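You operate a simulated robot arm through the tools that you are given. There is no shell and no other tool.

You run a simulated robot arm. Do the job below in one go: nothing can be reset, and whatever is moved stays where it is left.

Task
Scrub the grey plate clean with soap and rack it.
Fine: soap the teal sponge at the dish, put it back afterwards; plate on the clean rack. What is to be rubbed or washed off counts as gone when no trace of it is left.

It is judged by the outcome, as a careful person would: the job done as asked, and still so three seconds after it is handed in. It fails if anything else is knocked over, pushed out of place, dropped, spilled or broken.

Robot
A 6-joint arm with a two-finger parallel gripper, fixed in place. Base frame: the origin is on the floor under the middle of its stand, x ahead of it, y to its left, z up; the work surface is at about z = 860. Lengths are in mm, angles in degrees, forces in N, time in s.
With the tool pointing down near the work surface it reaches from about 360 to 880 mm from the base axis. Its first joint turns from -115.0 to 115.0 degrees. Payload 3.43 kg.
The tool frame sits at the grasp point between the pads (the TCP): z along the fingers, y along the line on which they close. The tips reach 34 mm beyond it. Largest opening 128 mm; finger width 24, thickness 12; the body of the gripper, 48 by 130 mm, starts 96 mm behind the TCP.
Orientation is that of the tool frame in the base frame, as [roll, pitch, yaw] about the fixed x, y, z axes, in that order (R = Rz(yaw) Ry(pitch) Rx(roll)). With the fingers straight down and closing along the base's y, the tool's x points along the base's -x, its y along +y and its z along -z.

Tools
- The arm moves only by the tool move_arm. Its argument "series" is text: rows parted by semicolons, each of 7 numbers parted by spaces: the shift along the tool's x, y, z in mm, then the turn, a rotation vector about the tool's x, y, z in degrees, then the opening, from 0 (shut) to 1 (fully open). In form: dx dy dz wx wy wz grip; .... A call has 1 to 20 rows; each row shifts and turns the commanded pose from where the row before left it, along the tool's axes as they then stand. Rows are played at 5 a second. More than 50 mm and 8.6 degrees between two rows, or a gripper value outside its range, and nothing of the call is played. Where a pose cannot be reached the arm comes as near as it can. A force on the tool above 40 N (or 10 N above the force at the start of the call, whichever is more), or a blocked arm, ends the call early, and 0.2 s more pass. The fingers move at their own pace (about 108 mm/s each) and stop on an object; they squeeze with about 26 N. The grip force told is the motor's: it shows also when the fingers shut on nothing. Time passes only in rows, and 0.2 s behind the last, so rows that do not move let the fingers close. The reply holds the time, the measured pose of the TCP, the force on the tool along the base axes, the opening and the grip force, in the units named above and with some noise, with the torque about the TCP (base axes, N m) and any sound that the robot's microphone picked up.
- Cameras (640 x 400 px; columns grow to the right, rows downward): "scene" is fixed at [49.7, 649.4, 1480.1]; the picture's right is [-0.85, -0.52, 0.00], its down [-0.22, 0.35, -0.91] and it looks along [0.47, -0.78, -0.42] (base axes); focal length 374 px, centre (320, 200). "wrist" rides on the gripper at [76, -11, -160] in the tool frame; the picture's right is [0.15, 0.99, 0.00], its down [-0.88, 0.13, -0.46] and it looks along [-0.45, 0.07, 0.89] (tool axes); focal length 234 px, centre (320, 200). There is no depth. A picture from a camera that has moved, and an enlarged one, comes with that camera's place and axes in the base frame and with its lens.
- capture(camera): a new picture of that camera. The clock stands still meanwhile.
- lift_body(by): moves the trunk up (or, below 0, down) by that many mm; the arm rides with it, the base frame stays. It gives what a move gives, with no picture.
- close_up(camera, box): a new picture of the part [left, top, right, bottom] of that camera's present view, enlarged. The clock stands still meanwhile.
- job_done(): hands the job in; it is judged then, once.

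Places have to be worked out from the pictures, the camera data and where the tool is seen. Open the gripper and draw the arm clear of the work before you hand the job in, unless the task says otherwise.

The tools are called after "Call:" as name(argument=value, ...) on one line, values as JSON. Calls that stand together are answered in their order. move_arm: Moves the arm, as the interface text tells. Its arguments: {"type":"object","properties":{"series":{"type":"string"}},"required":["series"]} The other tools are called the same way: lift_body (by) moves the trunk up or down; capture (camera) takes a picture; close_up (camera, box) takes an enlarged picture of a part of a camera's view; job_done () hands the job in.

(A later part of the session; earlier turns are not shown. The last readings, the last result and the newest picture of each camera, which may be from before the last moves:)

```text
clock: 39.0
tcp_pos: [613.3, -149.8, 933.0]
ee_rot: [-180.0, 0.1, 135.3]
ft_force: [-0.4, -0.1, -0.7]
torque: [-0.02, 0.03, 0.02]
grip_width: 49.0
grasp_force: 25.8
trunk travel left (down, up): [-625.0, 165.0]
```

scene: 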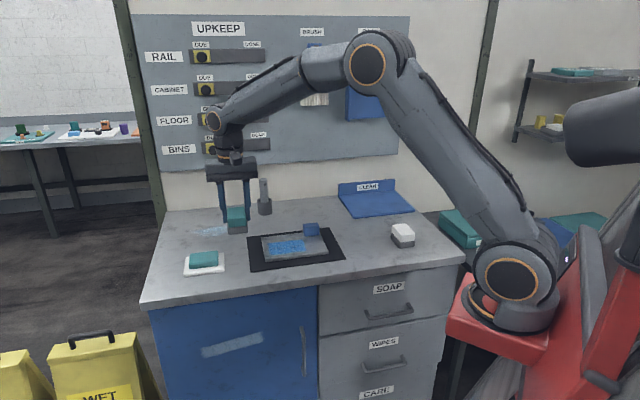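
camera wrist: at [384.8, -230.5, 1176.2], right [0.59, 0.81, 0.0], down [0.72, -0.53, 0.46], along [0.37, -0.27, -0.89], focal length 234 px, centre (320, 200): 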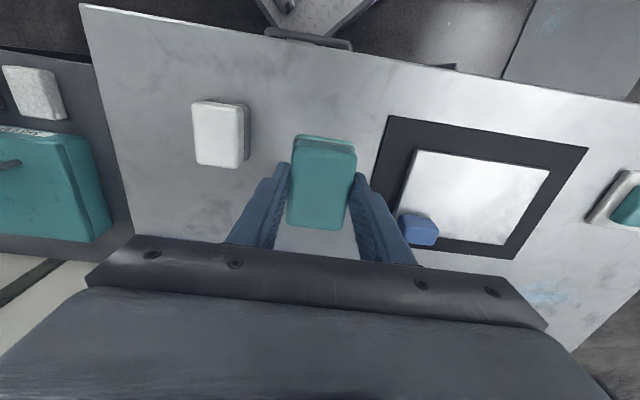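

Force is near zero at this end, and the earlier torque suggests contact only on the sponge's front edge, so the sponge may have tilted a little in the grip. I look.

Call:
close_up(camera="scene", box=[250, 190, 350, 260])

Call:
close_up(camera="wrist", box=[230, 80, 470, 260])

```text
5.71 times, centred on (300, 225) of scene
camera zoom: at [49.7, 649.4, 1480.1], right [-0.85, -0.52, 0.0], down [-0.22, 0.35, -0.91], along [0.47, -0.78, -0.42], focal length 2135 px, centre (434, 57)
```

zoom: 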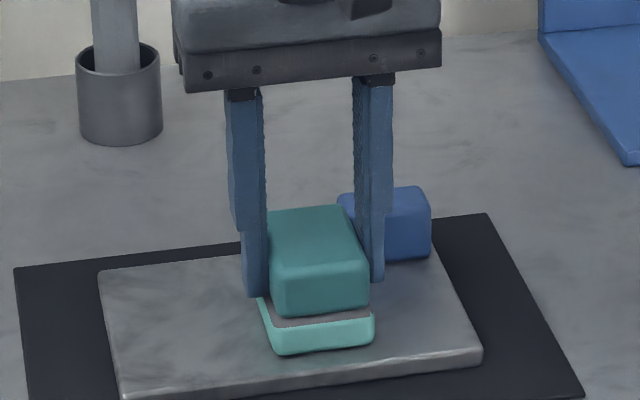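

```text
2.22 times, centred on (350, 170) of wrist
camera zoom: at [553.1, -104.0, 1092.8], right [0.59, 0.81, 0.0], down [0.72, -0.53, 0.46], along [0.37, -0.27, -0.89], focal length 520 px, centre (253, 267)
```

zoom: 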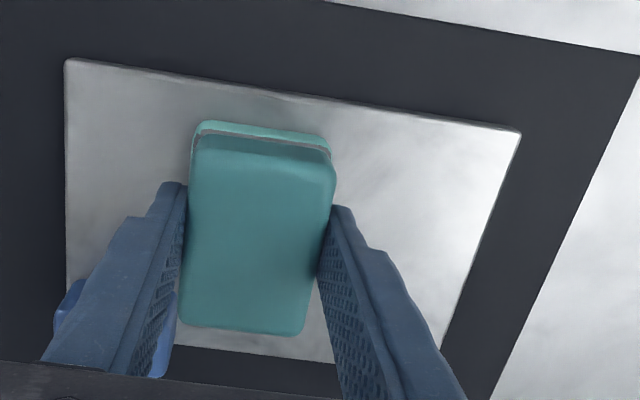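

Any tilt is slight. I lower gently to regain contact here and then run the return lane (a≈-5).

Call:
move_arm(series="0 0 0.5 0 0 0 0; 0 0 0.4 0 0 0 0; 0 0 0 0 0 0 0")

```text
clock: 39.8
tcp_pos: [614.1, -150.4, 933.7]
ee_rot: [179.9, 0.0, 135.3]
ft_force: [-1.7, -0.1, 12.1]
torque: [0.13, 0.36, 0.04]
grip_width: 48.8
grasp_force: 26.0
trunk travel left (down, up): [-625.0, 165.0]
```

Contact is on the front edge (centre of pressure ~23 mm toward the front). I tip the tool 1° to level the sponge and check the pressure centre again.

Call:
move_arm(series="0 0 -0.3 0 1 0 0; 0 0 0.4 0 0 0 0; 0 0 0 0 0 0 0")

```text
clock: 40.6
tcp_pos: [613.4, -150.7, 932.3]
ee_rot: [179.8, -0.8, 135.1]
ft_force: [0.7, -3.6, 18.0]
torque: [-0.69, -0.54, -0.06]
grip_width: 49.3
grasp_force: 25.6
trunk travel left (down, up): [-625.0, 165.0]
```

Now it presses on the back edge, so half of that is right. I take back 0.5° and re-check.

Call:
move_arm(series="0 0 -0.3 0 -0.5 0 0; 0 0 0 0 0 0 0")

```text
clock: 41.2
tcp_pos: [614.5, -151.2, 932.0]
ee_rot: [-179.9, -0.5, 135.4]
ft_force: [2.2, -0.7, 17.8]
torque: [-0.12, -0.25, 0.01]
grip_width: 49.1
grasp_force: 26.3
trunk travel left (down, up): [-625.0, 165.0]
```

Pressure is now well centred, so the sponge lies flat. I run the back lane (a≈-6) along the patch with flat contact.

Call:
move_arm(series="0 0 -0.4 0 0 0 0; -6 0 0 0 0 0 0; -5 0 0 0 0 0 0; 0 8 0 0 0 0 0; 0 8 0 0 0 0 0; 0 8 0 0 0 0 0; 0 8 0 0 0 0 0; 0 8 0 0 0 0 0; 0 8 0 0 0 0 0; 0 8 0 0 0 0 0; 0 8 0 0 0 0 0; 0 8 0 0 0 0 0; 0 6 0 0 0 0 0; 0 0 0 0 0 0 0")

```text
clock: 44.2
tcp_pos: [676.8, -103.3, 933.2]
ee_rot: [-179.9, -0.5, 135.3]
ft_force: [-0.5, 0.0, -0.7]
torque: [-0.04, 0.0, -0.01]
grip_width: 49.0
grasp_force: 26.0
trunk travel left (down, up): [-625.0, 165.0]
```

Contact was lost by this end. I lower in half-millimetre steps to regain it here.

Call:
move_arm(series="0 0 0.5 0 0 0 0; 0 0 0.4 0 0 0 0; 0 0 0 0 0 0 0")

```text
clock: 45.0
tcp_pos: [677.1, -103.2, 932.9]
ee_rot: [180.0, -0.3, 135.2]
ft_force: [-2.4, -1.0, 13.2]
torque: [-0.03, 0.18, 0.02]
grip_width: 49.3
grasp_force: 25.5
trunk travel left (down, up): [-625.0, 165.0]
```

Flat contact of 13 N again. I scrub back along this lane, then return along the front lane, with a slight height correction along the stroke.

Call:
move_arm(series="0 -8 -0.04 0 0 0 0; 0 -8 -0.04 0 0 0 0; 0 -8 -0.04 0 0 0 0; 0 -8 -0.04 0 0 0 0; 0 -8 -0.04 0 0 0 0; 0 -8 -0.04 0 0 0 0; 0 -8 -0.04 0 0 0 0; 0 -8 -0.04 0 0 0 0; 0 -8 -0.04 0 0 0 0; 0 -4 -0.04 0 0 0 0; 0 0 0 0 0 0 0")

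```text
clock: 47.4
tcp_pos: [623.9, -156.7, 932.8]
ee_rot: [180.0, -0.4, 135.2]
ft_force: [9.0, 8.9, 21.1]
torque: [0.26, -0.42, 0.1]
grip_width: 49.2
grasp_force: 26.1
trunk travel left (down, up): [-625.0, 165.0]
```

Contact held through the stroke (21 N). Now across to the front lane (a≈+6) and along it.

Call:
move_arm(series="0 0 -0.3 0 0 0 0; 6 0 0 0 0 0 0; 6 0 0 0 0 0 0; 0 8 0.04 0 0 0 0; 0 8 0.04 0 0 0 0; 0 8 0.04 0 0 0 0; 0 8 0.04 0 0 0 0; 0 8 0.04 0 0 0 0; 0 8 0.04 0 0 0 0; 0 8 0.04 0 0 0 0; 0 8 0.04 0 0 0 0; 0 8 0.04 0 0 0 0; 0 4 0 0 0 0 0; 0 0 0 0 0 0 0")

```text
clock: 50.4
tcp_pos: [668.9, -93.9, 932.4]
ee_rot: [-179.9, -0.5, 135.1]
ft_force: [-0.3, 1.1, -0.9]
torque: [-0.02, 0.01, 0.01]
grip_width: 49.4
grasp_force: 26.1
trunk travel left (down, up): [-625.0, 165.0]
```

Contact lost again on the outward stroke; I lower here to regain it and scrub back.

Call:
move_arm(series="0 0 0.5 0 0 0 0; 0 0 0.3 0 0 0 0; 0 0 0 0 0 0 0")

```text
clock: 51.2
tcp_pos: [667.8, -94.5, 933.6]
ee_rot: [180.0, -0.4, 135.3]
ft_force: [2.2, 1.2, 4.6]
torque: [0.2, 0.07, -0.04]
grip_width: 48.9
grasp_force: 26.1
trunk travel left (down, up): [-625.0, 165.0]
```

Call:
move_arm(series="0 0 0.3 0 0 0 0; 0 -8 -0.02 0 0 0 0; 0 -8 -0.02 0 0 0 0; 0 -8 -0.02 0 0 0 0; 0 -8 -0.02 0 0 0 0; 0 -8 -0.02 0 0 0 0; 0 -8 -0.02 0 0 0 0; 0 -8 -0.02 0 0 0 0; 0 -8 -0.02 0 0 0 0; 0 -8 -0.02 0 0 0 0; 0 -4 -0.02 0 0 0 0; 0 0 0 0 0 0 0")

```text
clock: 53.8
tcp_pos: [615.4, -148.1, 931.9]
ee_rot: [-180.0, -0.2, 135.2]
ft_force: [12.4, 10.2, 24.3]
torque: [0.46, -0.31, -0.01]
grip_width: 49.4
grasp_force: 25.9
trunk travel left (down, up): [-625.0, 165.0]
```

The patch has had a firm final rub. I lift off, level the tool and carry the sponge back above its home spot (443.5,-274.2).

Call:
move_arm(series="0 0 -5 0 -0.4 0 0; 0 0 -40 0 0 0 0; 0 0 -40 0 0 0 0; 5 -35 0 0 0 0 0; 5 -35 0 0 0 0 0; 5 -35 0 0 0 0 0; 6 -35 0 0 0 0 0; 6 -35 0 0 0 0 0; 6 -36 0 0 0 0 0; 0 0 0 0 0 0 0; 0 0 0 0 0 0 0")

Call:
capture(camera="wrist")

Call:
close_up(camera="scene", box=[240, 200, 360, 280])

```text
clock: 56.2
tcp_pos: [443.5, -274.7, 1015.8]
ee_rot: [180.0, -0.1, 135.2]
ft_force: [0.1, -0.1, -1.3]
torque: [-0.01, -0.01, 0.0]
grip_width: 49.0
grasp_force: 26.6
trunk travel left (down, up): [-625.0, 165.0]
```

```text
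taken
camera wrist: at [381.9, -228.9, 1175.6], right [0.59, 0.81, 0.0], down [0.72, -0.53, 0.45], along [0.37, -0.27, -0.89], focal length 234 px, centre (320, 200)
```

wrist: 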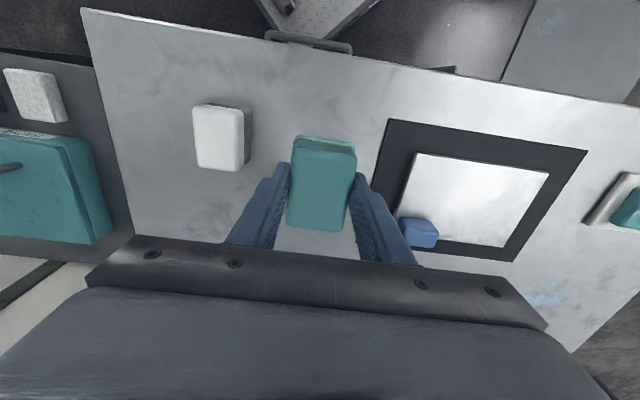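

```text
5.00 times, centred on (300, 240) of scene
camera zoom: at [49.7, 649.4, 1480.1], right [-0.85, -0.52, 0.0], down [-0.22, 0.35, -0.91], along [0.47, -0.78, -0.42], focal length 1868 px, centre (420, 0)
```

zoom: 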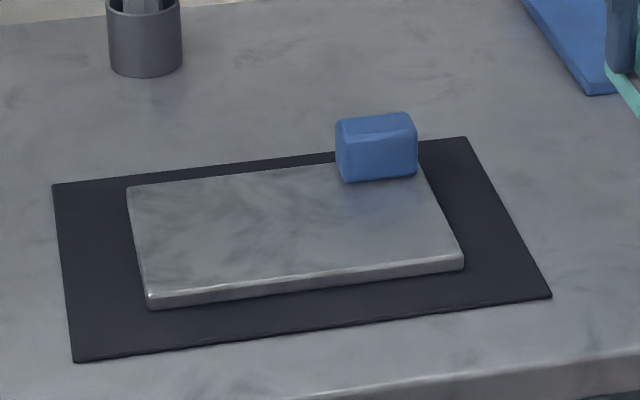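

The plate is clean and unmoved, and the sponge is above its home. I lower it to just above the bench.

Call:
move_arm(series="0 0 40 0 0 0 0; 0 0 40 0 0 0 0; 0 0 11 0 0 0 0; 0 0 0 0 0 0 0")

```text
clock: 57.2
tcp_pos: [442.3, -275.4, 925.5]
ee_rot: [-180.0, 0.1, 135.3]
ft_force: [0.6, -0.2, -1.1]
torque: [-0.01, -0.03, -0.01]
grip_width: 49.2
grasp_force: 25.9
trunk travel left (down, up): [-625.0, 165.0]
```

Position agrees with the pick-up spot within a millimetre or so. I feel down to the bench in small steps.

Call:
move_arm(series="0 0.8 3 0 0 0 0; 0 0 2 0 0 0 0; 0 0 1 0 0 0 0; 0 0 0 0 0 0 0")

```text
clock: 58.2
tcp_pos: [442.5, -274.1, 919.6]
ee_rot: [-180.0, -0.2, 135.2]
ft_force: [0.2, -0.2, -1.6]
torque: [-0.02, -0.01, 0.0]
grip_width: 49.1
grasp_force: 26.1
trunk travel left (down, up): [-625.0, 165.0]
```

Call:
move_arm(series="0 0 1 0 0 0 0; 0 0 0.6 0 0 0 0; 0 0 0 0 0 0 0")

```text
clock: 59.0
tcp_pos: [443.4, -274.3, 917.7]
ee_rot: [179.9, -0.1, 135.3]
ft_force: [-0.3, 0.7, -0.9]
torque: [-0.02, 0.01, -0.05]
grip_width: 49.2
grasp_force: 25.8
trunk travel left (down, up): [-625.0, 165.0]
```

No contact yet; I keep going by half millimetres.

Call:
move_arm(series="0 0 0.6 0 0 0 0; 0 0 0.6 0 0 0 0; 0 0 0 0 0 0 0")

```text
clock: 59.8
tcp_pos: [442.8, -274.1, 916.9]
ee_rot: [180.0, 0.0, 135.2]
ft_force: [0.8, 0.8, 4.3]
torque: [0.16, 0.11, -0.07]
grip_width: 49.0
grasp_force: 25.7
trunk travel left (down, up): [-625.0, 165.0]
```

Sponge rests on the bench (4 N). I open the fingers to release it and then rise straight up.

Call:
move_arm(series="0 0 0 0 0 0 0.42; 0 0 0 0 0 0 0.5; 0 0 0 0 0 0 0.7; 0 0 0 0 0 0 0.7; 0 0 -5 0 0 0 0.7; 0 0 -30 0 0 0 0.7; 0 0 -40 0 0 0 0.7; 0 0 -40 0 0 0 0.7; 0 0 0 0 0 0 0.7")

Call:
capture(camera="wrist")

Call:
close_up(camera="scene", box=[350, 200, 430, 260])

```text
clock: 61.8
tcp_pos: [447.0, -274.6, 1029.9]
ee_rot: [179.9, -0.2, 135.3]
ft_force: [0.2, -0.2, 0.0]
torque: [-0.01, -0.03, -0.02]
grip_width: 89.7
grasp_force: 0.1
trunk travel left (down, up): [-625.0, 165.0]
```

```text
taken
camera wrist: at [385.0, -229.4, 1189.2], right [0.59, 0.81, 0.0], down [0.72, -0.53, 0.45], along [0.37, -0.27, -0.89], focal length 234 px, centre (320, 200)
```

wrist: 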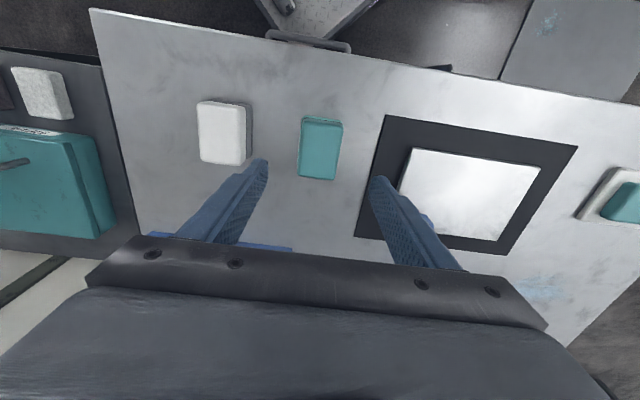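

```text
6.67 times, centred on (390, 230) of scene
camera zoom: at [49.7, 649.4, 1480.1], right [-0.85, -0.52, 0.0], down [-0.22, 0.35, -0.91], along [0.47, -0.78, -0.42], focal length 2491 px, centre (-147, 0)
```

zoom: 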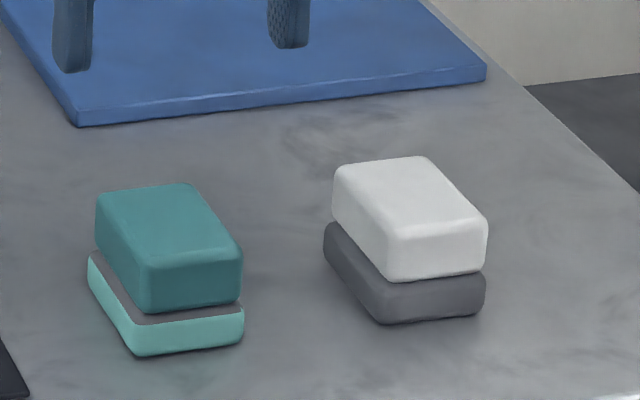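

The sponge is back exactly where it was, standing flat. Next I move above the plate's knob (estimated (622,-233)) and look.

Call:
move_arm(series="-20 31 0 0 0 0 0.7; -20 31 0 0 0 0 0.7; -20 31 0 0 0 0 0.7; -20 31 0 0 0 0 0.7; -19 31 20 0 0 0 0.7; 0 0 0 0 0 0 0.7; 0 0 0 0 0 0 0.7")

Call:
capture(camera="wrist")

Call:
close_up(camera="wrist", box=[240, 100, 400, 240])

```text
clock: 63.4
tcp_pos: [622.2, -233.3, 1010.8]
ee_rot: [180.0, -0.1, 135.2]
ft_force: [1.2, 1.2, -0.8]
torque: [0.0, -0.02, -0.01]
grip_width: 89.6
grasp_force: 0.1
trunk travel left (down, up): [-625.0, 165.0]
```

```text
taken
camera wrist: at [562.3, -187.7, 1170.2], right [0.59, 0.81, 0.0], down [0.72, -0.53, 0.45], along [0.37, -0.27, -0.89], focal length 234 px, centre (320, 200)
```

wrist: 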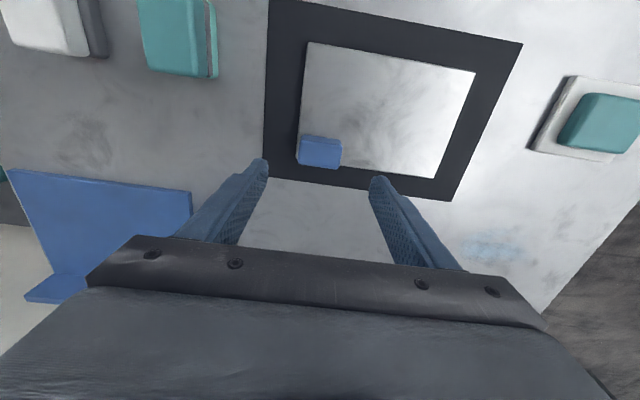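

```text
2.86 times, centred on (320, 170) of wrist
camera zoom: at [562.3, -187.7, 1170.2], right [0.59, 0.81, 0.0], down [0.72, -0.53, 0.45], along [0.37, -0.27, -0.89], focal length 669 px, centre (320, 286)
```

zoom: 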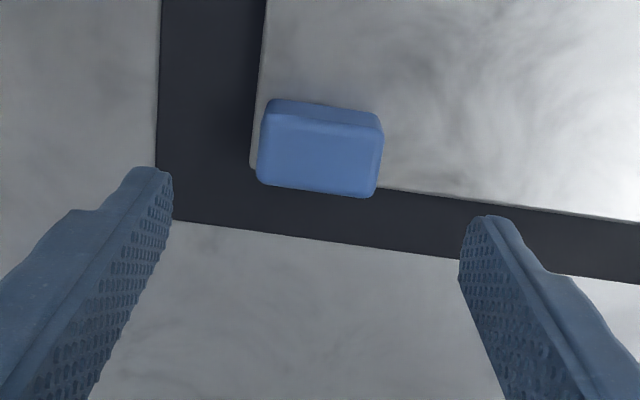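

The knob (about 28 x 48 mm) is centred under the gripper. I descend so the tips end about 3 mm above the plate surface (TCP z≈914).

Call:
move_arm(series="0.8 0 40 0 0 0 0.7; 0 0 35 0 0 0 0.7; 0 0 17 0 0 0 0.7; 0 0 4 0 0 0 0.7; 0 0 0 0 0 0 0.7")

Call:
close_up(camera="scene", box=[250, 160, 370, 270])

Call:
capture(camera="wrist")

```text
clock: 64.6
tcp_pos: [621.0, -233.2, 915.0]
ee_rot: [-180.0, 0.0, 135.2]
ft_force: [0.6, 0.6, 0.0]
torque: [0.02, -0.01, 0.01]
grip_width: 89.6
grasp_force: 0.1
trunk travel left (down, up): [-625.0, 165.0]
```

```text
3.64 times, centred on (310, 215) of scene
camera zoom: at [49.7, 649.4, 1480.1], right [-0.85, -0.52, 0.0], down [-0.22, 0.35, -0.91], along [0.47, -0.78, -0.42], focal length 1359 px, centre (356, 146)
```

zoom: 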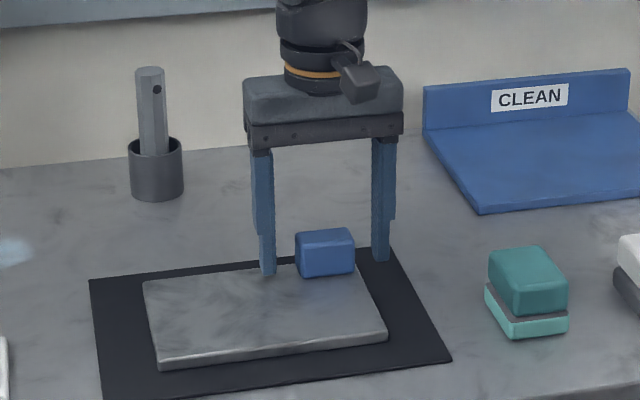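

```text
taken
camera wrist: at [561.7, -187.0, 1074.1], right [0.59, 0.81, 0.0], down [0.72, -0.53, 0.45], along [0.37, -0.27, -0.89], focal length 234 px, centre (320, 200)
```

wrist: 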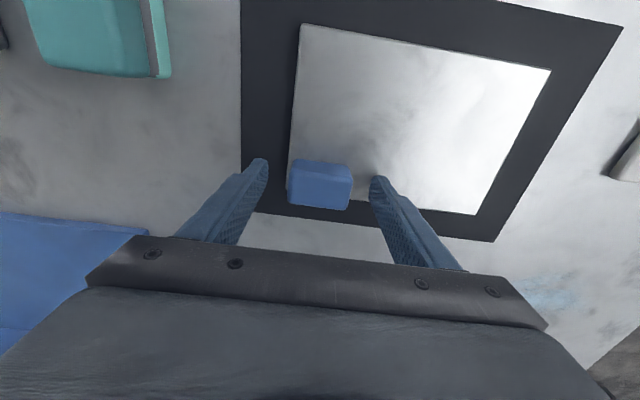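

Fingers straddle the knob with clearance above the plate. I close on the knob.

Call:
move_arm(series="0 0 0.7 0 0 0 0.5; 0 0 0 0 0 0 0.3; 0 0 0 0 0 0 0.1; 0 0 0 0 0 0 0; 0 0 0 0 0 0 0; 0 0 0 0 0 0 0")

```text
clock: 66.0
tcp_pos: [621.3, -233.3, 913.2]
ee_rot: [180.0, -0.1, 135.1]
ft_force: [-1.6, -0.8, 0.1]
torque: [0.03, 0.03, -0.16]
grip_width: 49.8
grasp_force: 26.1
trunk travel left (down, up): [-625.0, 165.0]
```

Gripped at 50 mm, 26 N. I lift slowly by 15 mm and see how the plate hangs.

Call:
move_arm(series="0 0 -2 0 0 0 0; 0 0 -3 0 0 0 0; 0 0 -5 0 0 0 0; 0 0 -5 0 0 0 0; 0 0 0 0 0 0 0")

Call:
close_up(camera="scene", box=[250, 160, 370, 270])

```text
clock: 67.2
tcp_pos: [622.9, -233.7, 930.2]
ee_rot: [-179.9, -0.1, 135.2]
ft_force: [-0.9, 0.0, -5.3]
torque: [-0.41, 0.08, -0.02]
grip_width: 50.0
grasp_force: 26.3
trunk travel left (down, up): [-625.0, 165.0]
```

```text
3.64 times, centred on (310, 215) of scene
camera zoom: at [49.7, 649.4, 1480.1], right [-0.85, -0.52, 0.0], down [-0.22, 0.35, -0.91], along [0.47, -0.78, -0.42], focal length 1359 px, centre (356, 146)
```

zoom: 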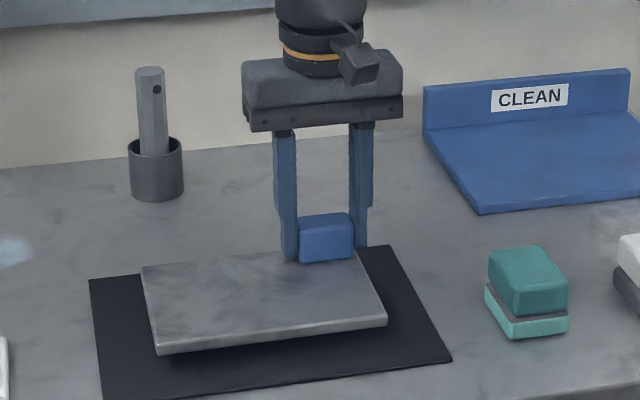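

The plate hangs level (about 5 N, steady). I raise it further and carry it slowly along a diagonal that clears sponges and post, stopping partway to look at the rack.

Call:
move_arm(series="0 0 -10 0 0 0 0; 0 0 -10 0 0 0 0; 0 0 -10 0 0 0 0; 0 0 -10 0 0 0 0; -7 -11 0 0 0 0 0; -13.4 -21.3 0 0 0 0 0; -13.4 -21.3 0 0 0 0 0; -13.4 -21.3 0 0 0 0 0; -13.4 -21.3 0 0 0 0 0; -13.4 -21.3 0 0 0 0 0; -13.4 -21.3 0 0 0 0 0; -7 -11 0 0 0 0 0; 0 0 0 0 0 0 0")

Call:
capture(camera="scene")

Call:
capture(camera="wrist")

```text
clock: 70.0
tcp_pos: [584.8, -406.4, 968.8]
ee_rot: [-180.0, -0.2, 135.2]
ft_force: [-0.3, 0.1, -6.2]
torque: [-0.4, 0.06, 0.0]
grip_width: 49.5
grasp_force: 25.8
trunk travel left (down, up): [-625.0, 165.0]
```

```text
taken
```

scene: 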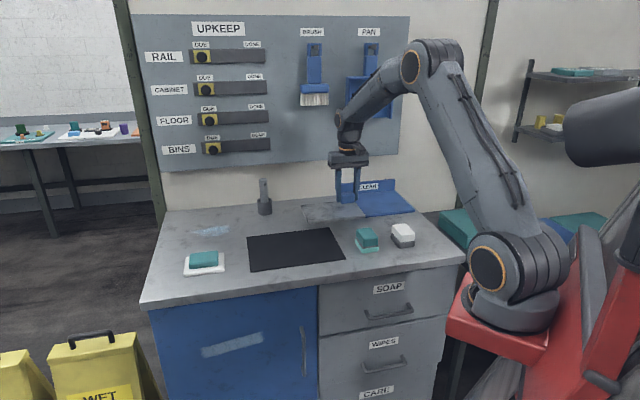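

```text
taken
camera wrist: at [525.3, -360.7, 1128.2], right [0.59, 0.81, 0.0], down [0.72, -0.53, 0.45], along [0.37, -0.27, -0.89], focal length 234 px, centre (320, 200)
```

wrist: 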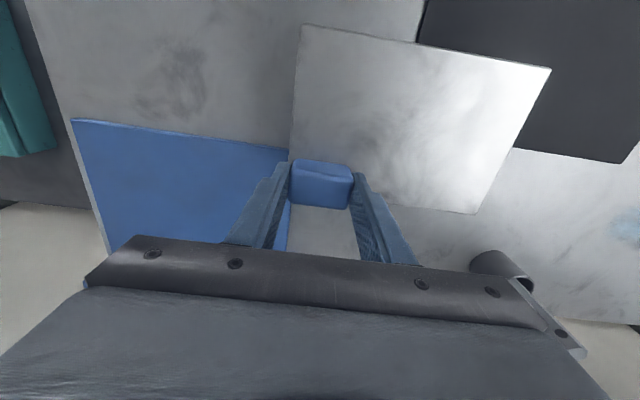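

The plate rides level. I zoom on the tray edges in the wrist view to fix its place.

Call:
close_up(camera="wrist", box=[50, 90, 310, 260])

Call:
close_up(camera="scene", box=[290, 150, 430, 250])

```text
2.35 times, centred on (180, 175) of wrist
camera zoom: at [525.3, -360.7, 1128.2], right [0.59, 0.81, 0.0], down [0.72, -0.53, 0.45], along [0.37, -0.27, -0.89], focal length 551 px, centre (649, 259)
```

zoom: 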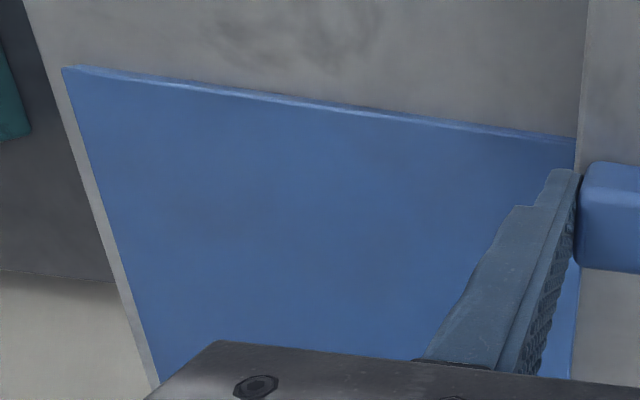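

```text
4.00 times, centred on (360, 200) of scene
camera zoom: at [49.7, 649.4, 1480.1], right [-0.85, -0.52, 0.0], down [-0.22, 0.35, -0.91], along [0.47, -0.78, -0.42], focal length 1494 px, centre (160, 200)
```

zoom: 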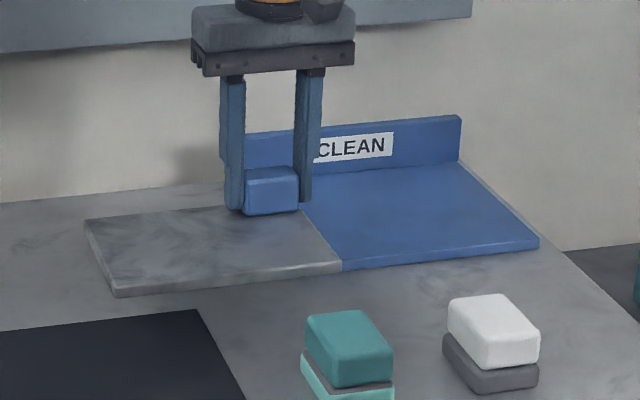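

Tray found: front edge at a≈3, sides at b≈-27 and -265, panel at a≈-173 relative to the TCP; plate centre is at about (46,65). I move (-131,-211) to centre the plate over the tray, at the same height.

Call:
move_arm(series="-6 -9 0 0 0 0 0; -11.4 -18.5 0 0 0 0 0; -11.4 -18.5 0 0 0 0 0; -11.4 -18.5 0 0 0 0 0; -11.4 -18.5 0 0 0 0 0; -11.4 -18.5 0 0 0 0 0; -11.4 -18.5 0 0 0 0 0; -11.4 -18.5 0 0 0 0 0; -11.4 -18.5 0 0 0 0 0; -11.4 -18.5 0 0 0 0 0; -11.4 -18.5 0 0 0 0 0; -11 -17 0 0 0 0 0; 0 0 0 0 0 0 0; 0 0 0 0 0 0 0")

Call:
capture(camera="wrist")

Call:
close_up(camera="scene", box=[310, 130, 450, 240])

```text
clock: 73.0
tcp_pos: [524.8, -648.7, 969.5]
ee_rot: [-179.9, 0.0, 135.1]
ft_force: [0.0, 0.4, -6.7]
torque: [-0.38, 0.09, 0.03]
grip_width: 49.9
grasp_force: 26.3
trunk travel left (down, up): [-625.0, 165.0]
```

```text
taken
camera wrist: at [464.8, -603.1, 1128.8], right [0.59, 0.8, 0.0], down [0.72, -0.53, 0.46], along [0.37, -0.27, -0.89], focal length 234 px, centre (320, 200)
```

wrist: 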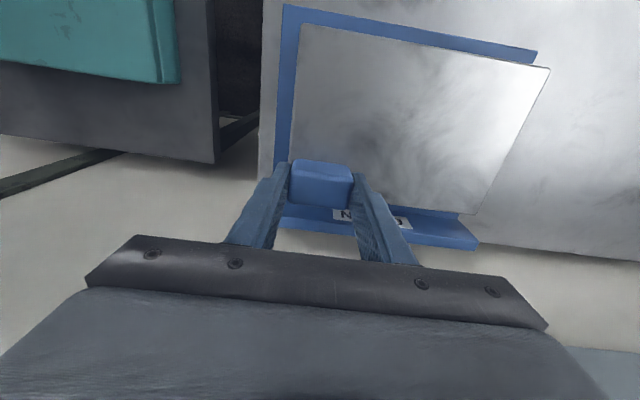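

```text
3.64 times, centred on (380, 185) of scene
camera zoom: at [49.7, 649.4, 1480.1], right [-0.85, -0.52, 0.0], down [-0.22, 0.35, -0.91], along [0.47, -0.78, -0.42], focal length 1359 px, centre (102, 254)
```

zoom: 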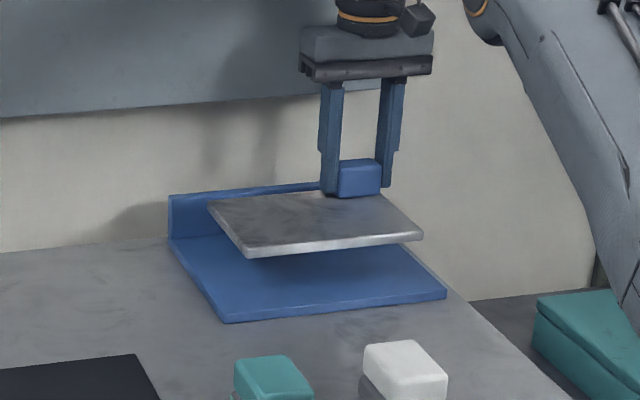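

The plate is over the tray with 20–30 mm margin all round. I nudge it 4 mm to centre and lower to about 10 mm above the tray.

Call:
move_arm(series="-2 4 0 0 0 0 0; 0 0 10 0 0 0 0; 0 0 10 0 0 0 0; 0 0 10 0 0 0 0; 0 0 8 0 0 0 0; 0 0 0 0 0 0 0")

Call:
close_up(camera="scene", box=[310, 130, 450, 240])

```text
clock: 74.4
tcp_pos: [528.2, -644.8, 937.7]
ee_rot: [-180.0, 0.5, 135.0]
ft_force: [0.1, 0.4, -5.5]
torque: [-0.38, 0.08, -0.01]
grip_width: 49.6
grasp_force: 25.6
trunk travel left (down, up): [-625.0, 165.0]
```

```text
3.64 times, centred on (380, 185) of scene
camera zoom: at [49.7, 649.4, 1480.1], right [-0.85, -0.52, 0.0], down [-0.22, 0.35, -0.91], along [0.47, -0.78, -0.42], focal length 1359 px, centre (102, 254)
```

zoom: 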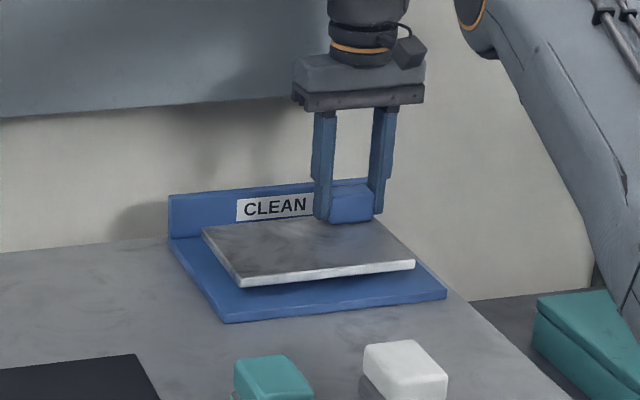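

The measured height is about 6 mm above what I commanded; I let it settle and read again.

Call:
move_arm(series="0 0 0 0 0 0 0; 0 0 0 0 0 0 0")

```text
clock: 75.0
tcp_pos: [529.9, -643.8, 939.4]
ee_rot: [-179.9, 0.4, 135.1]
ft_force: [0.4, -0.5, -6.0]
torque: [-0.37, 0.06, 0.0]
grip_width: 49.7
grasp_force: 26.1
trunk travel left (down, up): [-625.0, 165.0]
```

Commanded and measured poses differ by about 8 mm in height, so the arm seems near some limit here. I look at the arm's posture.

Call:
capture(camera="scene")

Call:
capture(camera="wrist")

```text
taken
```

scene: 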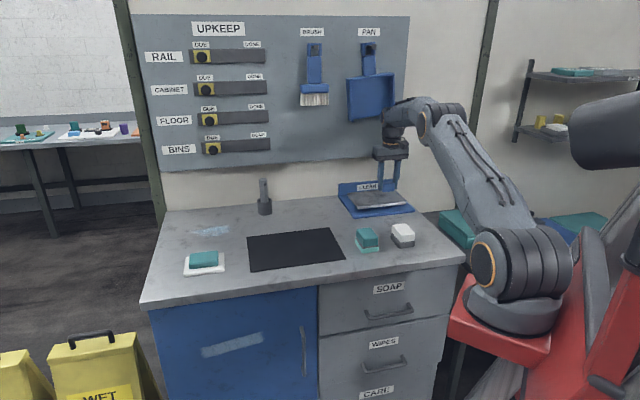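

```text
taken
camera wrist: at [468.7, -597.7, 1096.5], right [0.59, 0.81, 0.0], down [0.71, -0.53, 0.46], along [0.37, -0.27, -0.89], focal length 234 px, centre (320, 200)
```

wrist: 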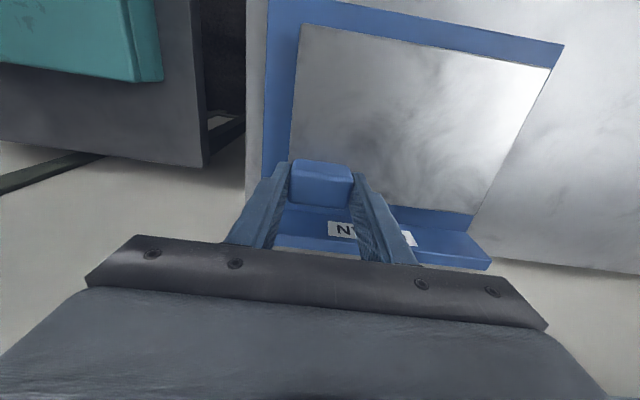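

The plate is free of the tray (full weight still on the tool), so it is a reach limit rather than contact. I test by commanding a few mm up to see whether the measured pose follows.

Call:
move_arm(series="0 0 -4 0 0 0 0; 0 0 0 0 0 0 0; 0 0 0 0 0 0 0")

```text
clock: 75.8
tcp_pos: [528.8, -643.8, 937.7]
ee_rot: [-180.0, 0.0, 135.2]
ft_force: [-0.9, -0.3, -5.4]
torque: [-0.4, 0.08, -0.04]
grip_width: 50.0
grasp_force: 26.0
trunk travel left (down, up): [-625.0, 165.0]
```

The arm is at its limit near z≈937 here, so I use the trunk to go lower: down 10 mm first.

Call:
lift_body(by=-10)

```text
clock: 76.3
tcp_pos: [531.8, -645.1, 934.7]
ee_rot: [-180.0, 0.7, 135.3]
ft_force: [-2.9, -2.2, -2.7]
torque: [-0.18, -0.07, 0.01]
grip_width: 49.9
grasp_force: 26.0
trunk travel left (down, up): [-615.0, 175.0]
```

Part of the plate's weight is now carried by something. I look closely before going on.

Call:
close_up(camera="scene", box=[325, 150, 425, 225])

Call:
capture(camera="wrist")

Call:
close_up(camera="scene", box=[340, 80, 560, 340])

```text
5.33 times, centred on (375, 188) of scene
camera zoom: at [49.7, 649.4, 1480.1], right [-0.85, -0.52, 0.0], down [-0.22, 0.35, -0.91], along [0.47, -0.78, -0.42], focal length 1993 px, centre (27, 267)
```

zoom: 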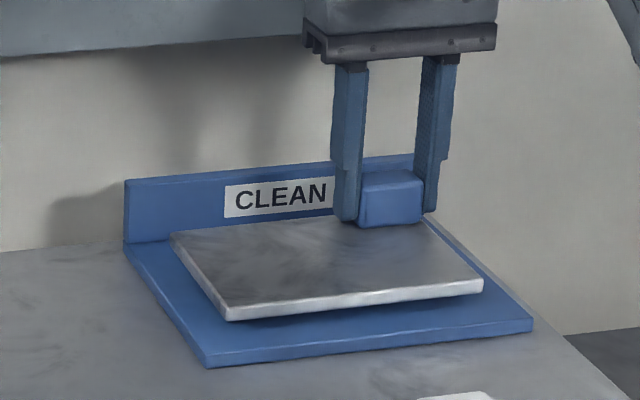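

```text
taken
camera wrist: at [469.6, -597.5, 1093.3], right [0.59, 0.81, 0.0], down [0.71, -0.52, 0.47], along [0.37, -0.28, -0.88], focal length 234 px, centre (320, 200)
```

wrist: 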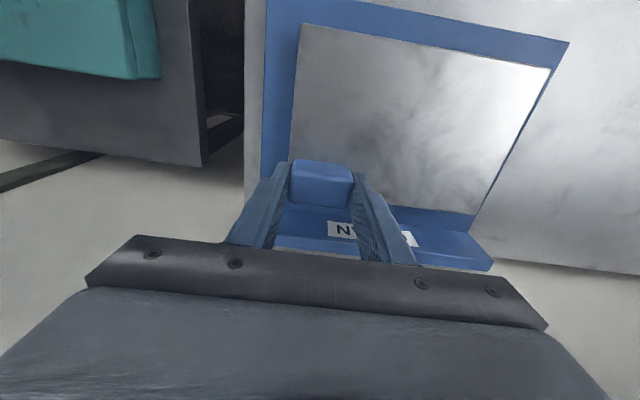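

```text
1.54 times, centred on (450, 210) of scene
camera zoom: at [49.7, 649.4, 1480.1], right [-0.85, -0.52, 0.0], down [-0.22, 0.35, -0.91], along [0.47, -0.78, -0.42], focal length 575 px, centre (120, 185)
```

zoom: 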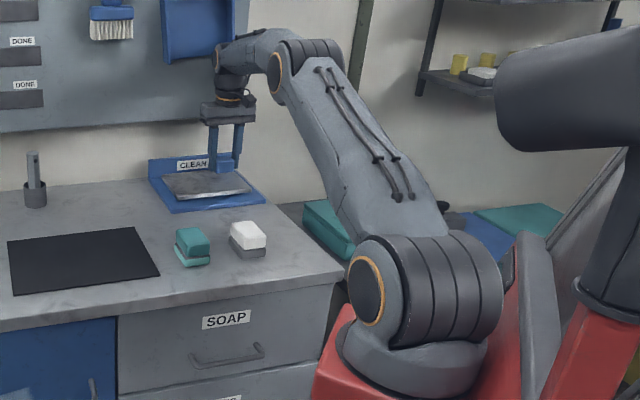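

The plate still looks clear of the tray and level; the reading may have been a transient from the trunk motion. I let it settle and read again.

Call:
move_arm(series="0 0 0 0 0 0 0; 0 0 0 0 0 0 0; 0 0 0 0 0 0 0")

```text
clock: 77.1
tcp_pos: [532.8, -647.3, 923.7]
ee_rot: [180.0, -0.2, 135.2]
ft_force: [0.2, 1.2, -5.6]
torque: [-0.36, 0.08, 0.0]
grip_width: 49.7
grasp_force: 26.2
trunk travel left (down, up): [-615.0, 175.0]
```

Settled: TCP z=923.7 with full weight still on the tool. I lower by single millimetres to feel for the tray.

Call:
move_arm(series="0 0 1 0 0 0 0; 0 0 1 0 0 0 0; 0 0 0 0 0 0 0; 0 0 0 0 0 0 0")

Call:
close_up(camera="scene", box=[325, 150, 425, 225])

```text
clock: 78.1
tcp_pos: [532.1, -648.6, 922.7]
ee_rot: [-179.9, -0.1, 135.2]
ft_force: [-0.2, -0.2, -5.7]
torque: [-0.39, 0.11, 0.01]
grip_width: 50.0
grasp_force: 26.2
trunk travel left (down, up): [-615.0, 175.0]
```

```text
5.33 times, centred on (375, 188) of scene
camera zoom: at [49.7, 649.4, 1480.1], right [-0.85, -0.52, 0.0], down [-0.22, 0.35, -0.91], along [0.47, -0.78, -0.42], focal length 1993 px, centre (27, 267)
```

zoom: 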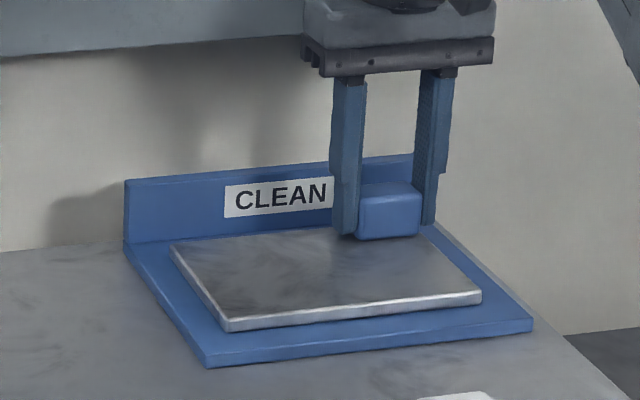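

Very close now. I continue in single millimetres.

Call:
move_arm(series="0 0 1 0 0 0 0; 0 0 1 0 0 0 0; 0 0 0 0 0 0 0; 0 0 0 0 0 0 0")

```text
clock: 79.1
tcp_pos: [532.4, -648.7, 922.2]
ee_rot: [-180.0, -0.1, 135.2]
ft_force: [0.8, -0.5, 5.0]
torque: [0.71, 0.49, -0.12]
grip_width: 50.1
grasp_force: 25.6
trunk travel left (down, up): [-615.0, 175.0]
```

The front edge of the plate touches first (centre of pressure near the front), so it sags slightly forward in the grip. I look at the remaining gap.

Call:
close_up(camera="scene", box=[345, 170, 415, 220])

Call:
capture(camera="wrist")

```text
8.00 times, centred on (380, 195) of scene
camera zoom: at [49.7, 649.4, 1480.1], right [-0.85, -0.52, 0.0], down [-0.22, 0.35, -0.91], along [0.47, -0.78, -0.42], focal length 2989 px, centre (-160, 240)
```

zoom: 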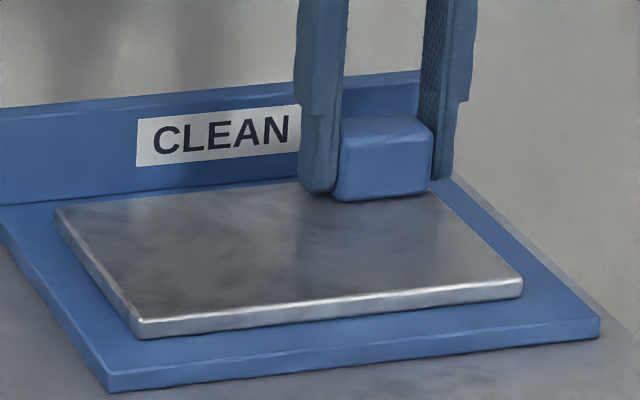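

```text
taken
camera wrist: at [472.0, -601.6, 1081.7], right [0.59, 0.81, 0.0], down [0.72, -0.53, 0.46], along [0.37, -0.27, -0.89], focal length 234 px, centre (320, 200)
```

wrist: 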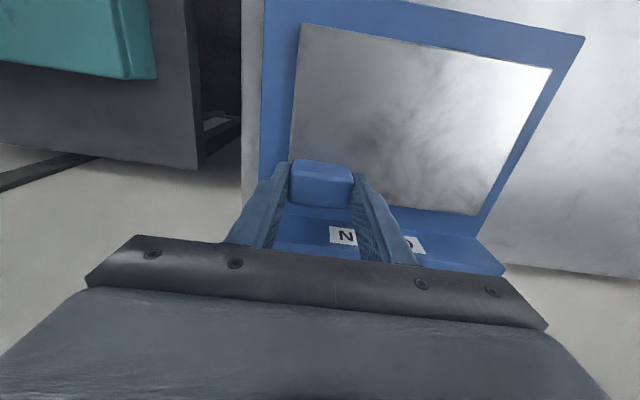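

The plate practically lies on the tray, well inside its edges. I tip the tool by 0.5° to bring the back down and check the contact.

Call:
move_arm(series="0 0 0 0 0.5 0 0; 0 0 0 0 0 0 0; 0 0 0 0 0 0 0")

```text
clock: 79.9
tcp_pos: [531.7, -647.0, 921.6]
ee_rot: [180.0, -0.5, 135.0]
ft_force: [1.0, -3.2, 1.5]
torque: [-0.41, -0.23, -0.14]
grip_width: 50.0
grasp_force: 26.6
trunk travel left (down, up): [-615.0, 175.0]
```

Contact has moved to the back edge, so the plate lies flat within about a millimetre. I open the fingers to release the knob.

Call:
move_arm(series="0 0 0 0 0 0 0.42; 0 0 0 0 0 0 0.5; 0 0 0 0 0 0 0.6; 0 0 0 0 0 0 0.65; 0 0 0 0 0 0 0.65")

Call:
close_up(camera="scene", box=[345, 170, 415, 220])

```text
clock: 81.1
tcp_pos: [532.0, -646.9, 920.9]
ee_rot: [180.0, -0.5, 135.2]
ft_force: [-0.1, 0.2, 1.2]
torque: [0.0, 0.01, 0.01]
grip_width: 83.3
grasp_force: 0.0
trunk travel left (down, up): [-615.0, 175.0]
```

```text
8.00 times, centred on (380, 195) of scene
camera zoom: at [49.7, 649.4, 1480.1], right [-0.85, -0.52, 0.0], down [-0.22, 0.35, -0.91], along [0.47, -0.78, -0.42], focal length 2989 px, centre (-160, 240)
```

zoom: 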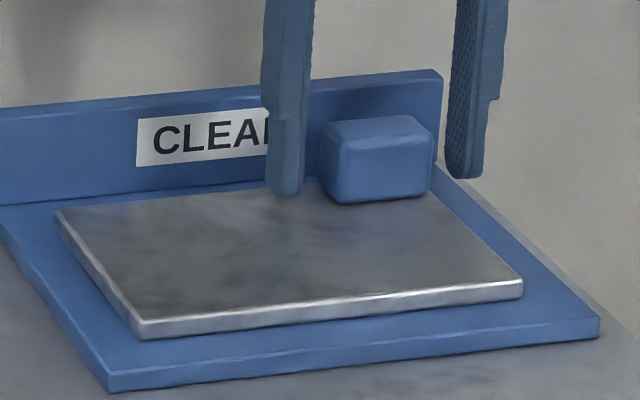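

The plate lies flat on the rack and the fingers are free. I rise straight up and draw the arm back.

Call:
move_arm(series="0 0 -5 0 0 0 0.65; 0 0 -20 0 -0.5 0 0.65; 0 0 -40 0 0 0 0.65; 0 0 -40 0 0 0 0.65; 0 0 -40 0 0 0 0.65; 0 0 0 0 0 0 0.65; 0 0 0 0 0 0 0.65")

Call:
capture(camera="wrist")

Call:
capture(camera="scene")

```text
clock: 82.7
tcp_pos: [532.1, -649.2, 1066.6]
ee_rot: [-179.9, -0.1, 135.1]
ft_force: [0.2, 1.0, 0.5]
torque: [0.03, 0.05, 0.03]
grip_width: 83.1
grasp_force: 0.1
trunk travel left (down, up): [-615.0, 175.0]
```

```text
taken
camera wrist: at [472.8, -602.2, 1225.8], right [0.59, 0.81, 0.0], down [0.72, -0.53, 0.45], along [0.37, -0.27, -0.89], focal length 234 px, centre (320, 200)
```

wrist: 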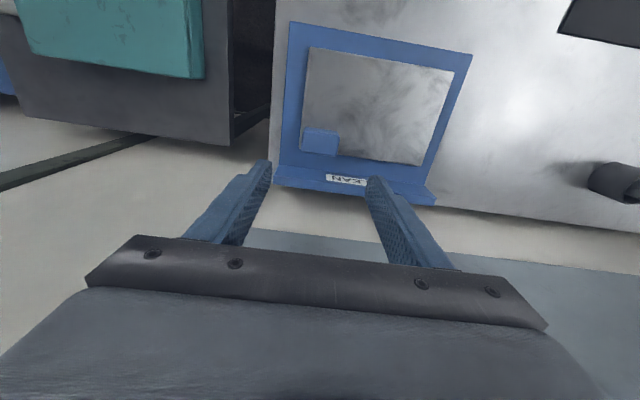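

```text
taken
```

scene: 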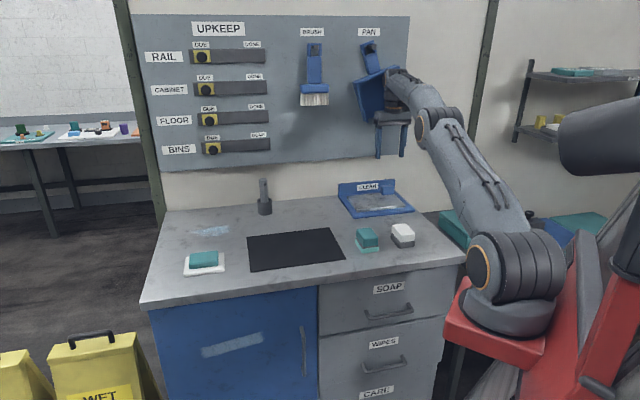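

The hanging dustpan on the wall looks tilted now – the wrist may be touching it. I look closely before moving anything.

Call:
close_up(camera="scene", box=[330, 20, 460, 170])

Call:
close_up(camera="scene", box=[345, 30, 425, 130])

```text
2.67 times, centred on (395, 95) of scene
camera zoom: at [49.7, 649.4, 1480.1], right [-0.85, -0.52, 0.0], down [-0.22, 0.35, -0.91], along [0.47, -0.78, -0.42], focal length 996 px, centre (120, 480)
```

zoom: 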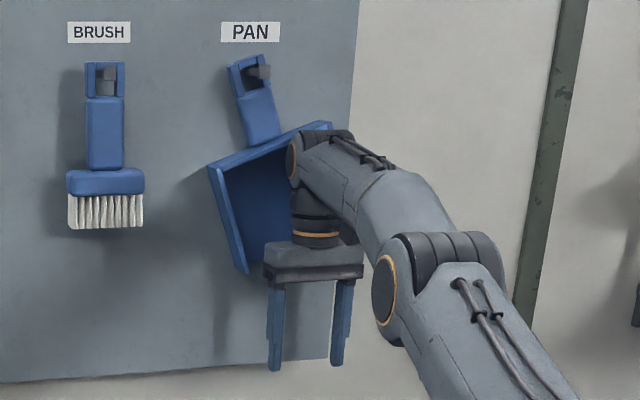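

```text
4.00 times, centred on (385, 80) of scene
camera zoom: at [49.7, 649.4, 1480.1], right [-0.85, -0.52, 0.0], down [-0.22, 0.35, -0.91], along [0.47, -0.78, -0.42], focal length 1494 px, centre (60, 680)
```

zoom: 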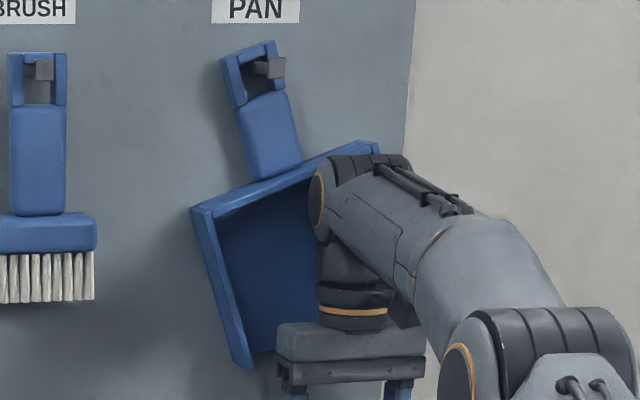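

The wrist rose into the hanging pan and has tilted it on its peg (handle still on the peg). I back down slowly along the same path so it can swing back, checking partway.

Call:
move_arm(series="0 0 4 0 0 0 0.65; 0 0 4 0 0 0 0.65; 0 0 4 0 0 0 0.65; 0 0 4 0 0 0 0.65; 0 0 4 0 0 0 0.65; 0 0 4 0 0 0 0.65; 0 0 4 0 0 0 0.65; 0 0 4 0 0 0 0.65; 0 0 4 0 0 0 0.65; 0 0 4 0 0 0 0.65")

Call:
close_up(camera="scene", box=[330, 20, 460, 170])

```text
clock: 84.9
tcp_pos: [533.4, -647.9, 1025.7]
ee_rot: [180.0, 0.0, 135.3]
ft_force: [-0.3, -0.2, 0.3]
torque: [0.01, 0.03, -0.02]
grip_width: 83.2
grasp_force: 0.1
trunk travel left (down, up): [-615.0, 175.0]
```

```text
2.67 times, centred on (395, 95) of scene
camera zoom: at [49.7, 649.4, 1480.1], right [-0.85, -0.52, 0.0], down [-0.22, 0.35, -0.91], along [0.47, -0.78, -0.42], focal length 996 px, centre (120, 480)
```

zoom: 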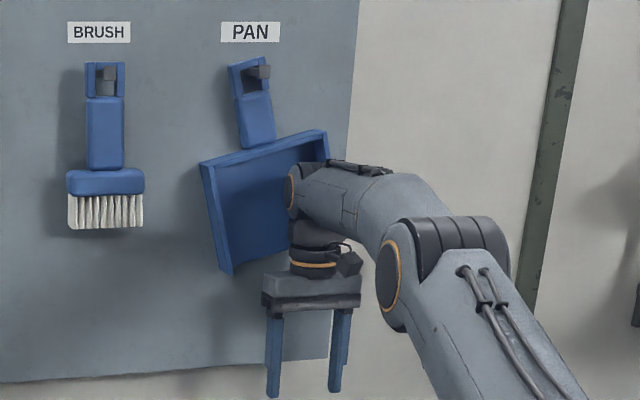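

The pan is swinging back as I go down. I continue slowly.

Call:
move_arm(series="0 0 4 0 0 0 0.65; 0 0 4 0 0 0 0.65; 0 0 4 0 0 0 0.65; 0 0 4 0 0 0 0.65; 0 0 4 0 0 0 0.65; 0 0 4 0 0 0 0.65; 0 0 4 0 0 0 0.65; 0 0 4 0 0 0 0.65")

Call:
close_up(camera="scene", box=[330, 20, 460, 170])

```text
clock: 86.7
tcp_pos: [532.6, -646.5, 994.7]
ee_rot: [-179.9, 0.0, 135.1]
ft_force: [-0.5, 0.0, 0.4]
torque: [0.01, -0.01, -0.03]
grip_width: 83.2
grasp_force: 0.0
trunk travel left (down, up): [-615.0, 175.0]
```

```text
2.67 times, centred on (395, 95) of scene
camera zoom: at [49.7, 649.4, 1480.1], right [-0.85, -0.52, 0.0], down [-0.22, 0.35, -0.91], along [0.47, -0.78, -0.42], focal length 996 px, centre (120, 480)
```

zoom: 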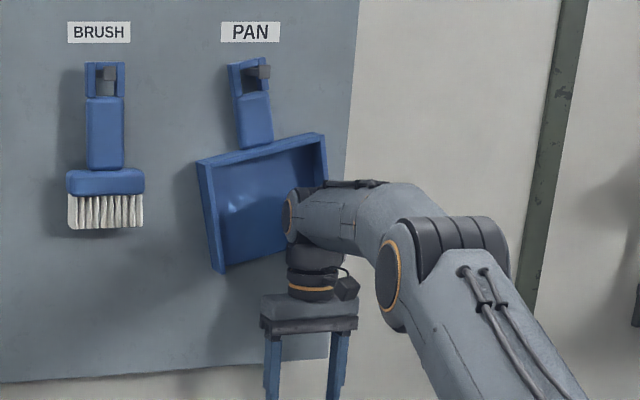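

Less tilt again. I continue down to about z=962, still above the knob.

Call:
move_arm(series="0 0 4 0 0 0 0.65; 0 0 4 0 0 0 0.65; 0 0 4 0 0 0 0.65; 0 0 4 0 0 0 0.65; 0 0 4 0 0 0 0.65; 0 0 4 0 0 0 0.65; 0 0 4 0 0 0 0.65; 0 0 4 0 0 0 0.65")

Call:
close_up(camera="scene", box=[330, 20, 460, 170])

Call:
close_up(camera="scene", box=[330, 120, 430, 230])

```text
clock: 88.5
tcp_pos: [532.1, -647.2, 962.4]
ee_rot: [-179.9, -0.2, 135.2]
ft_force: [-0.3, 0.1, 0.2]
torque: [-0.01, 0.0, 0.0]
grip_width: 83.1
grasp_force: 0.1
trunk travel left (down, up): [-615.0, 175.0]
```

```text
2.67 times, centred on (395, 95) of scene
camera zoom: at [49.7, 649.4, 1480.1], right [-0.85, -0.52, 0.0], down [-0.22, 0.35, -0.91], along [0.47, -0.78, -0.42], focal length 996 px, centre (120, 480)
```

zoom: 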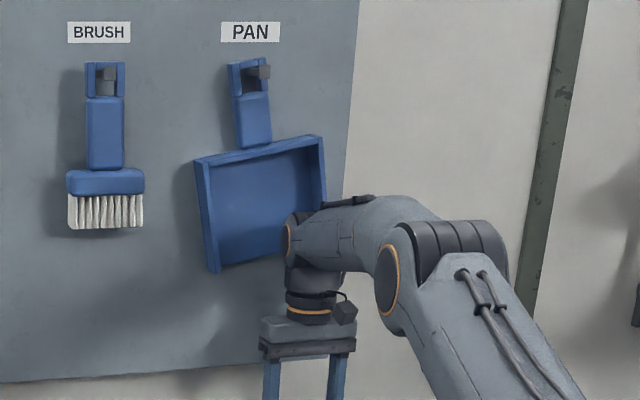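

```text
3.64 times, centred on (380, 175) of scene
camera zoom: at [49.7, 649.4, 1480.1], right [-0.85, -0.52, 0.0], down [-0.22, 0.35, -0.91], along [0.47, -0.78, -0.42], focal length 1359 px, centre (102, 291)
```

zoom: 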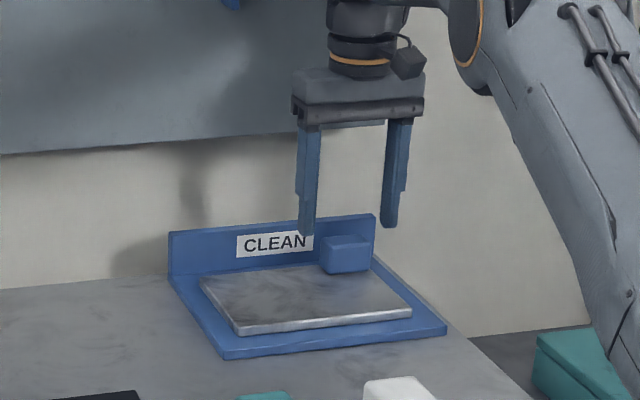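

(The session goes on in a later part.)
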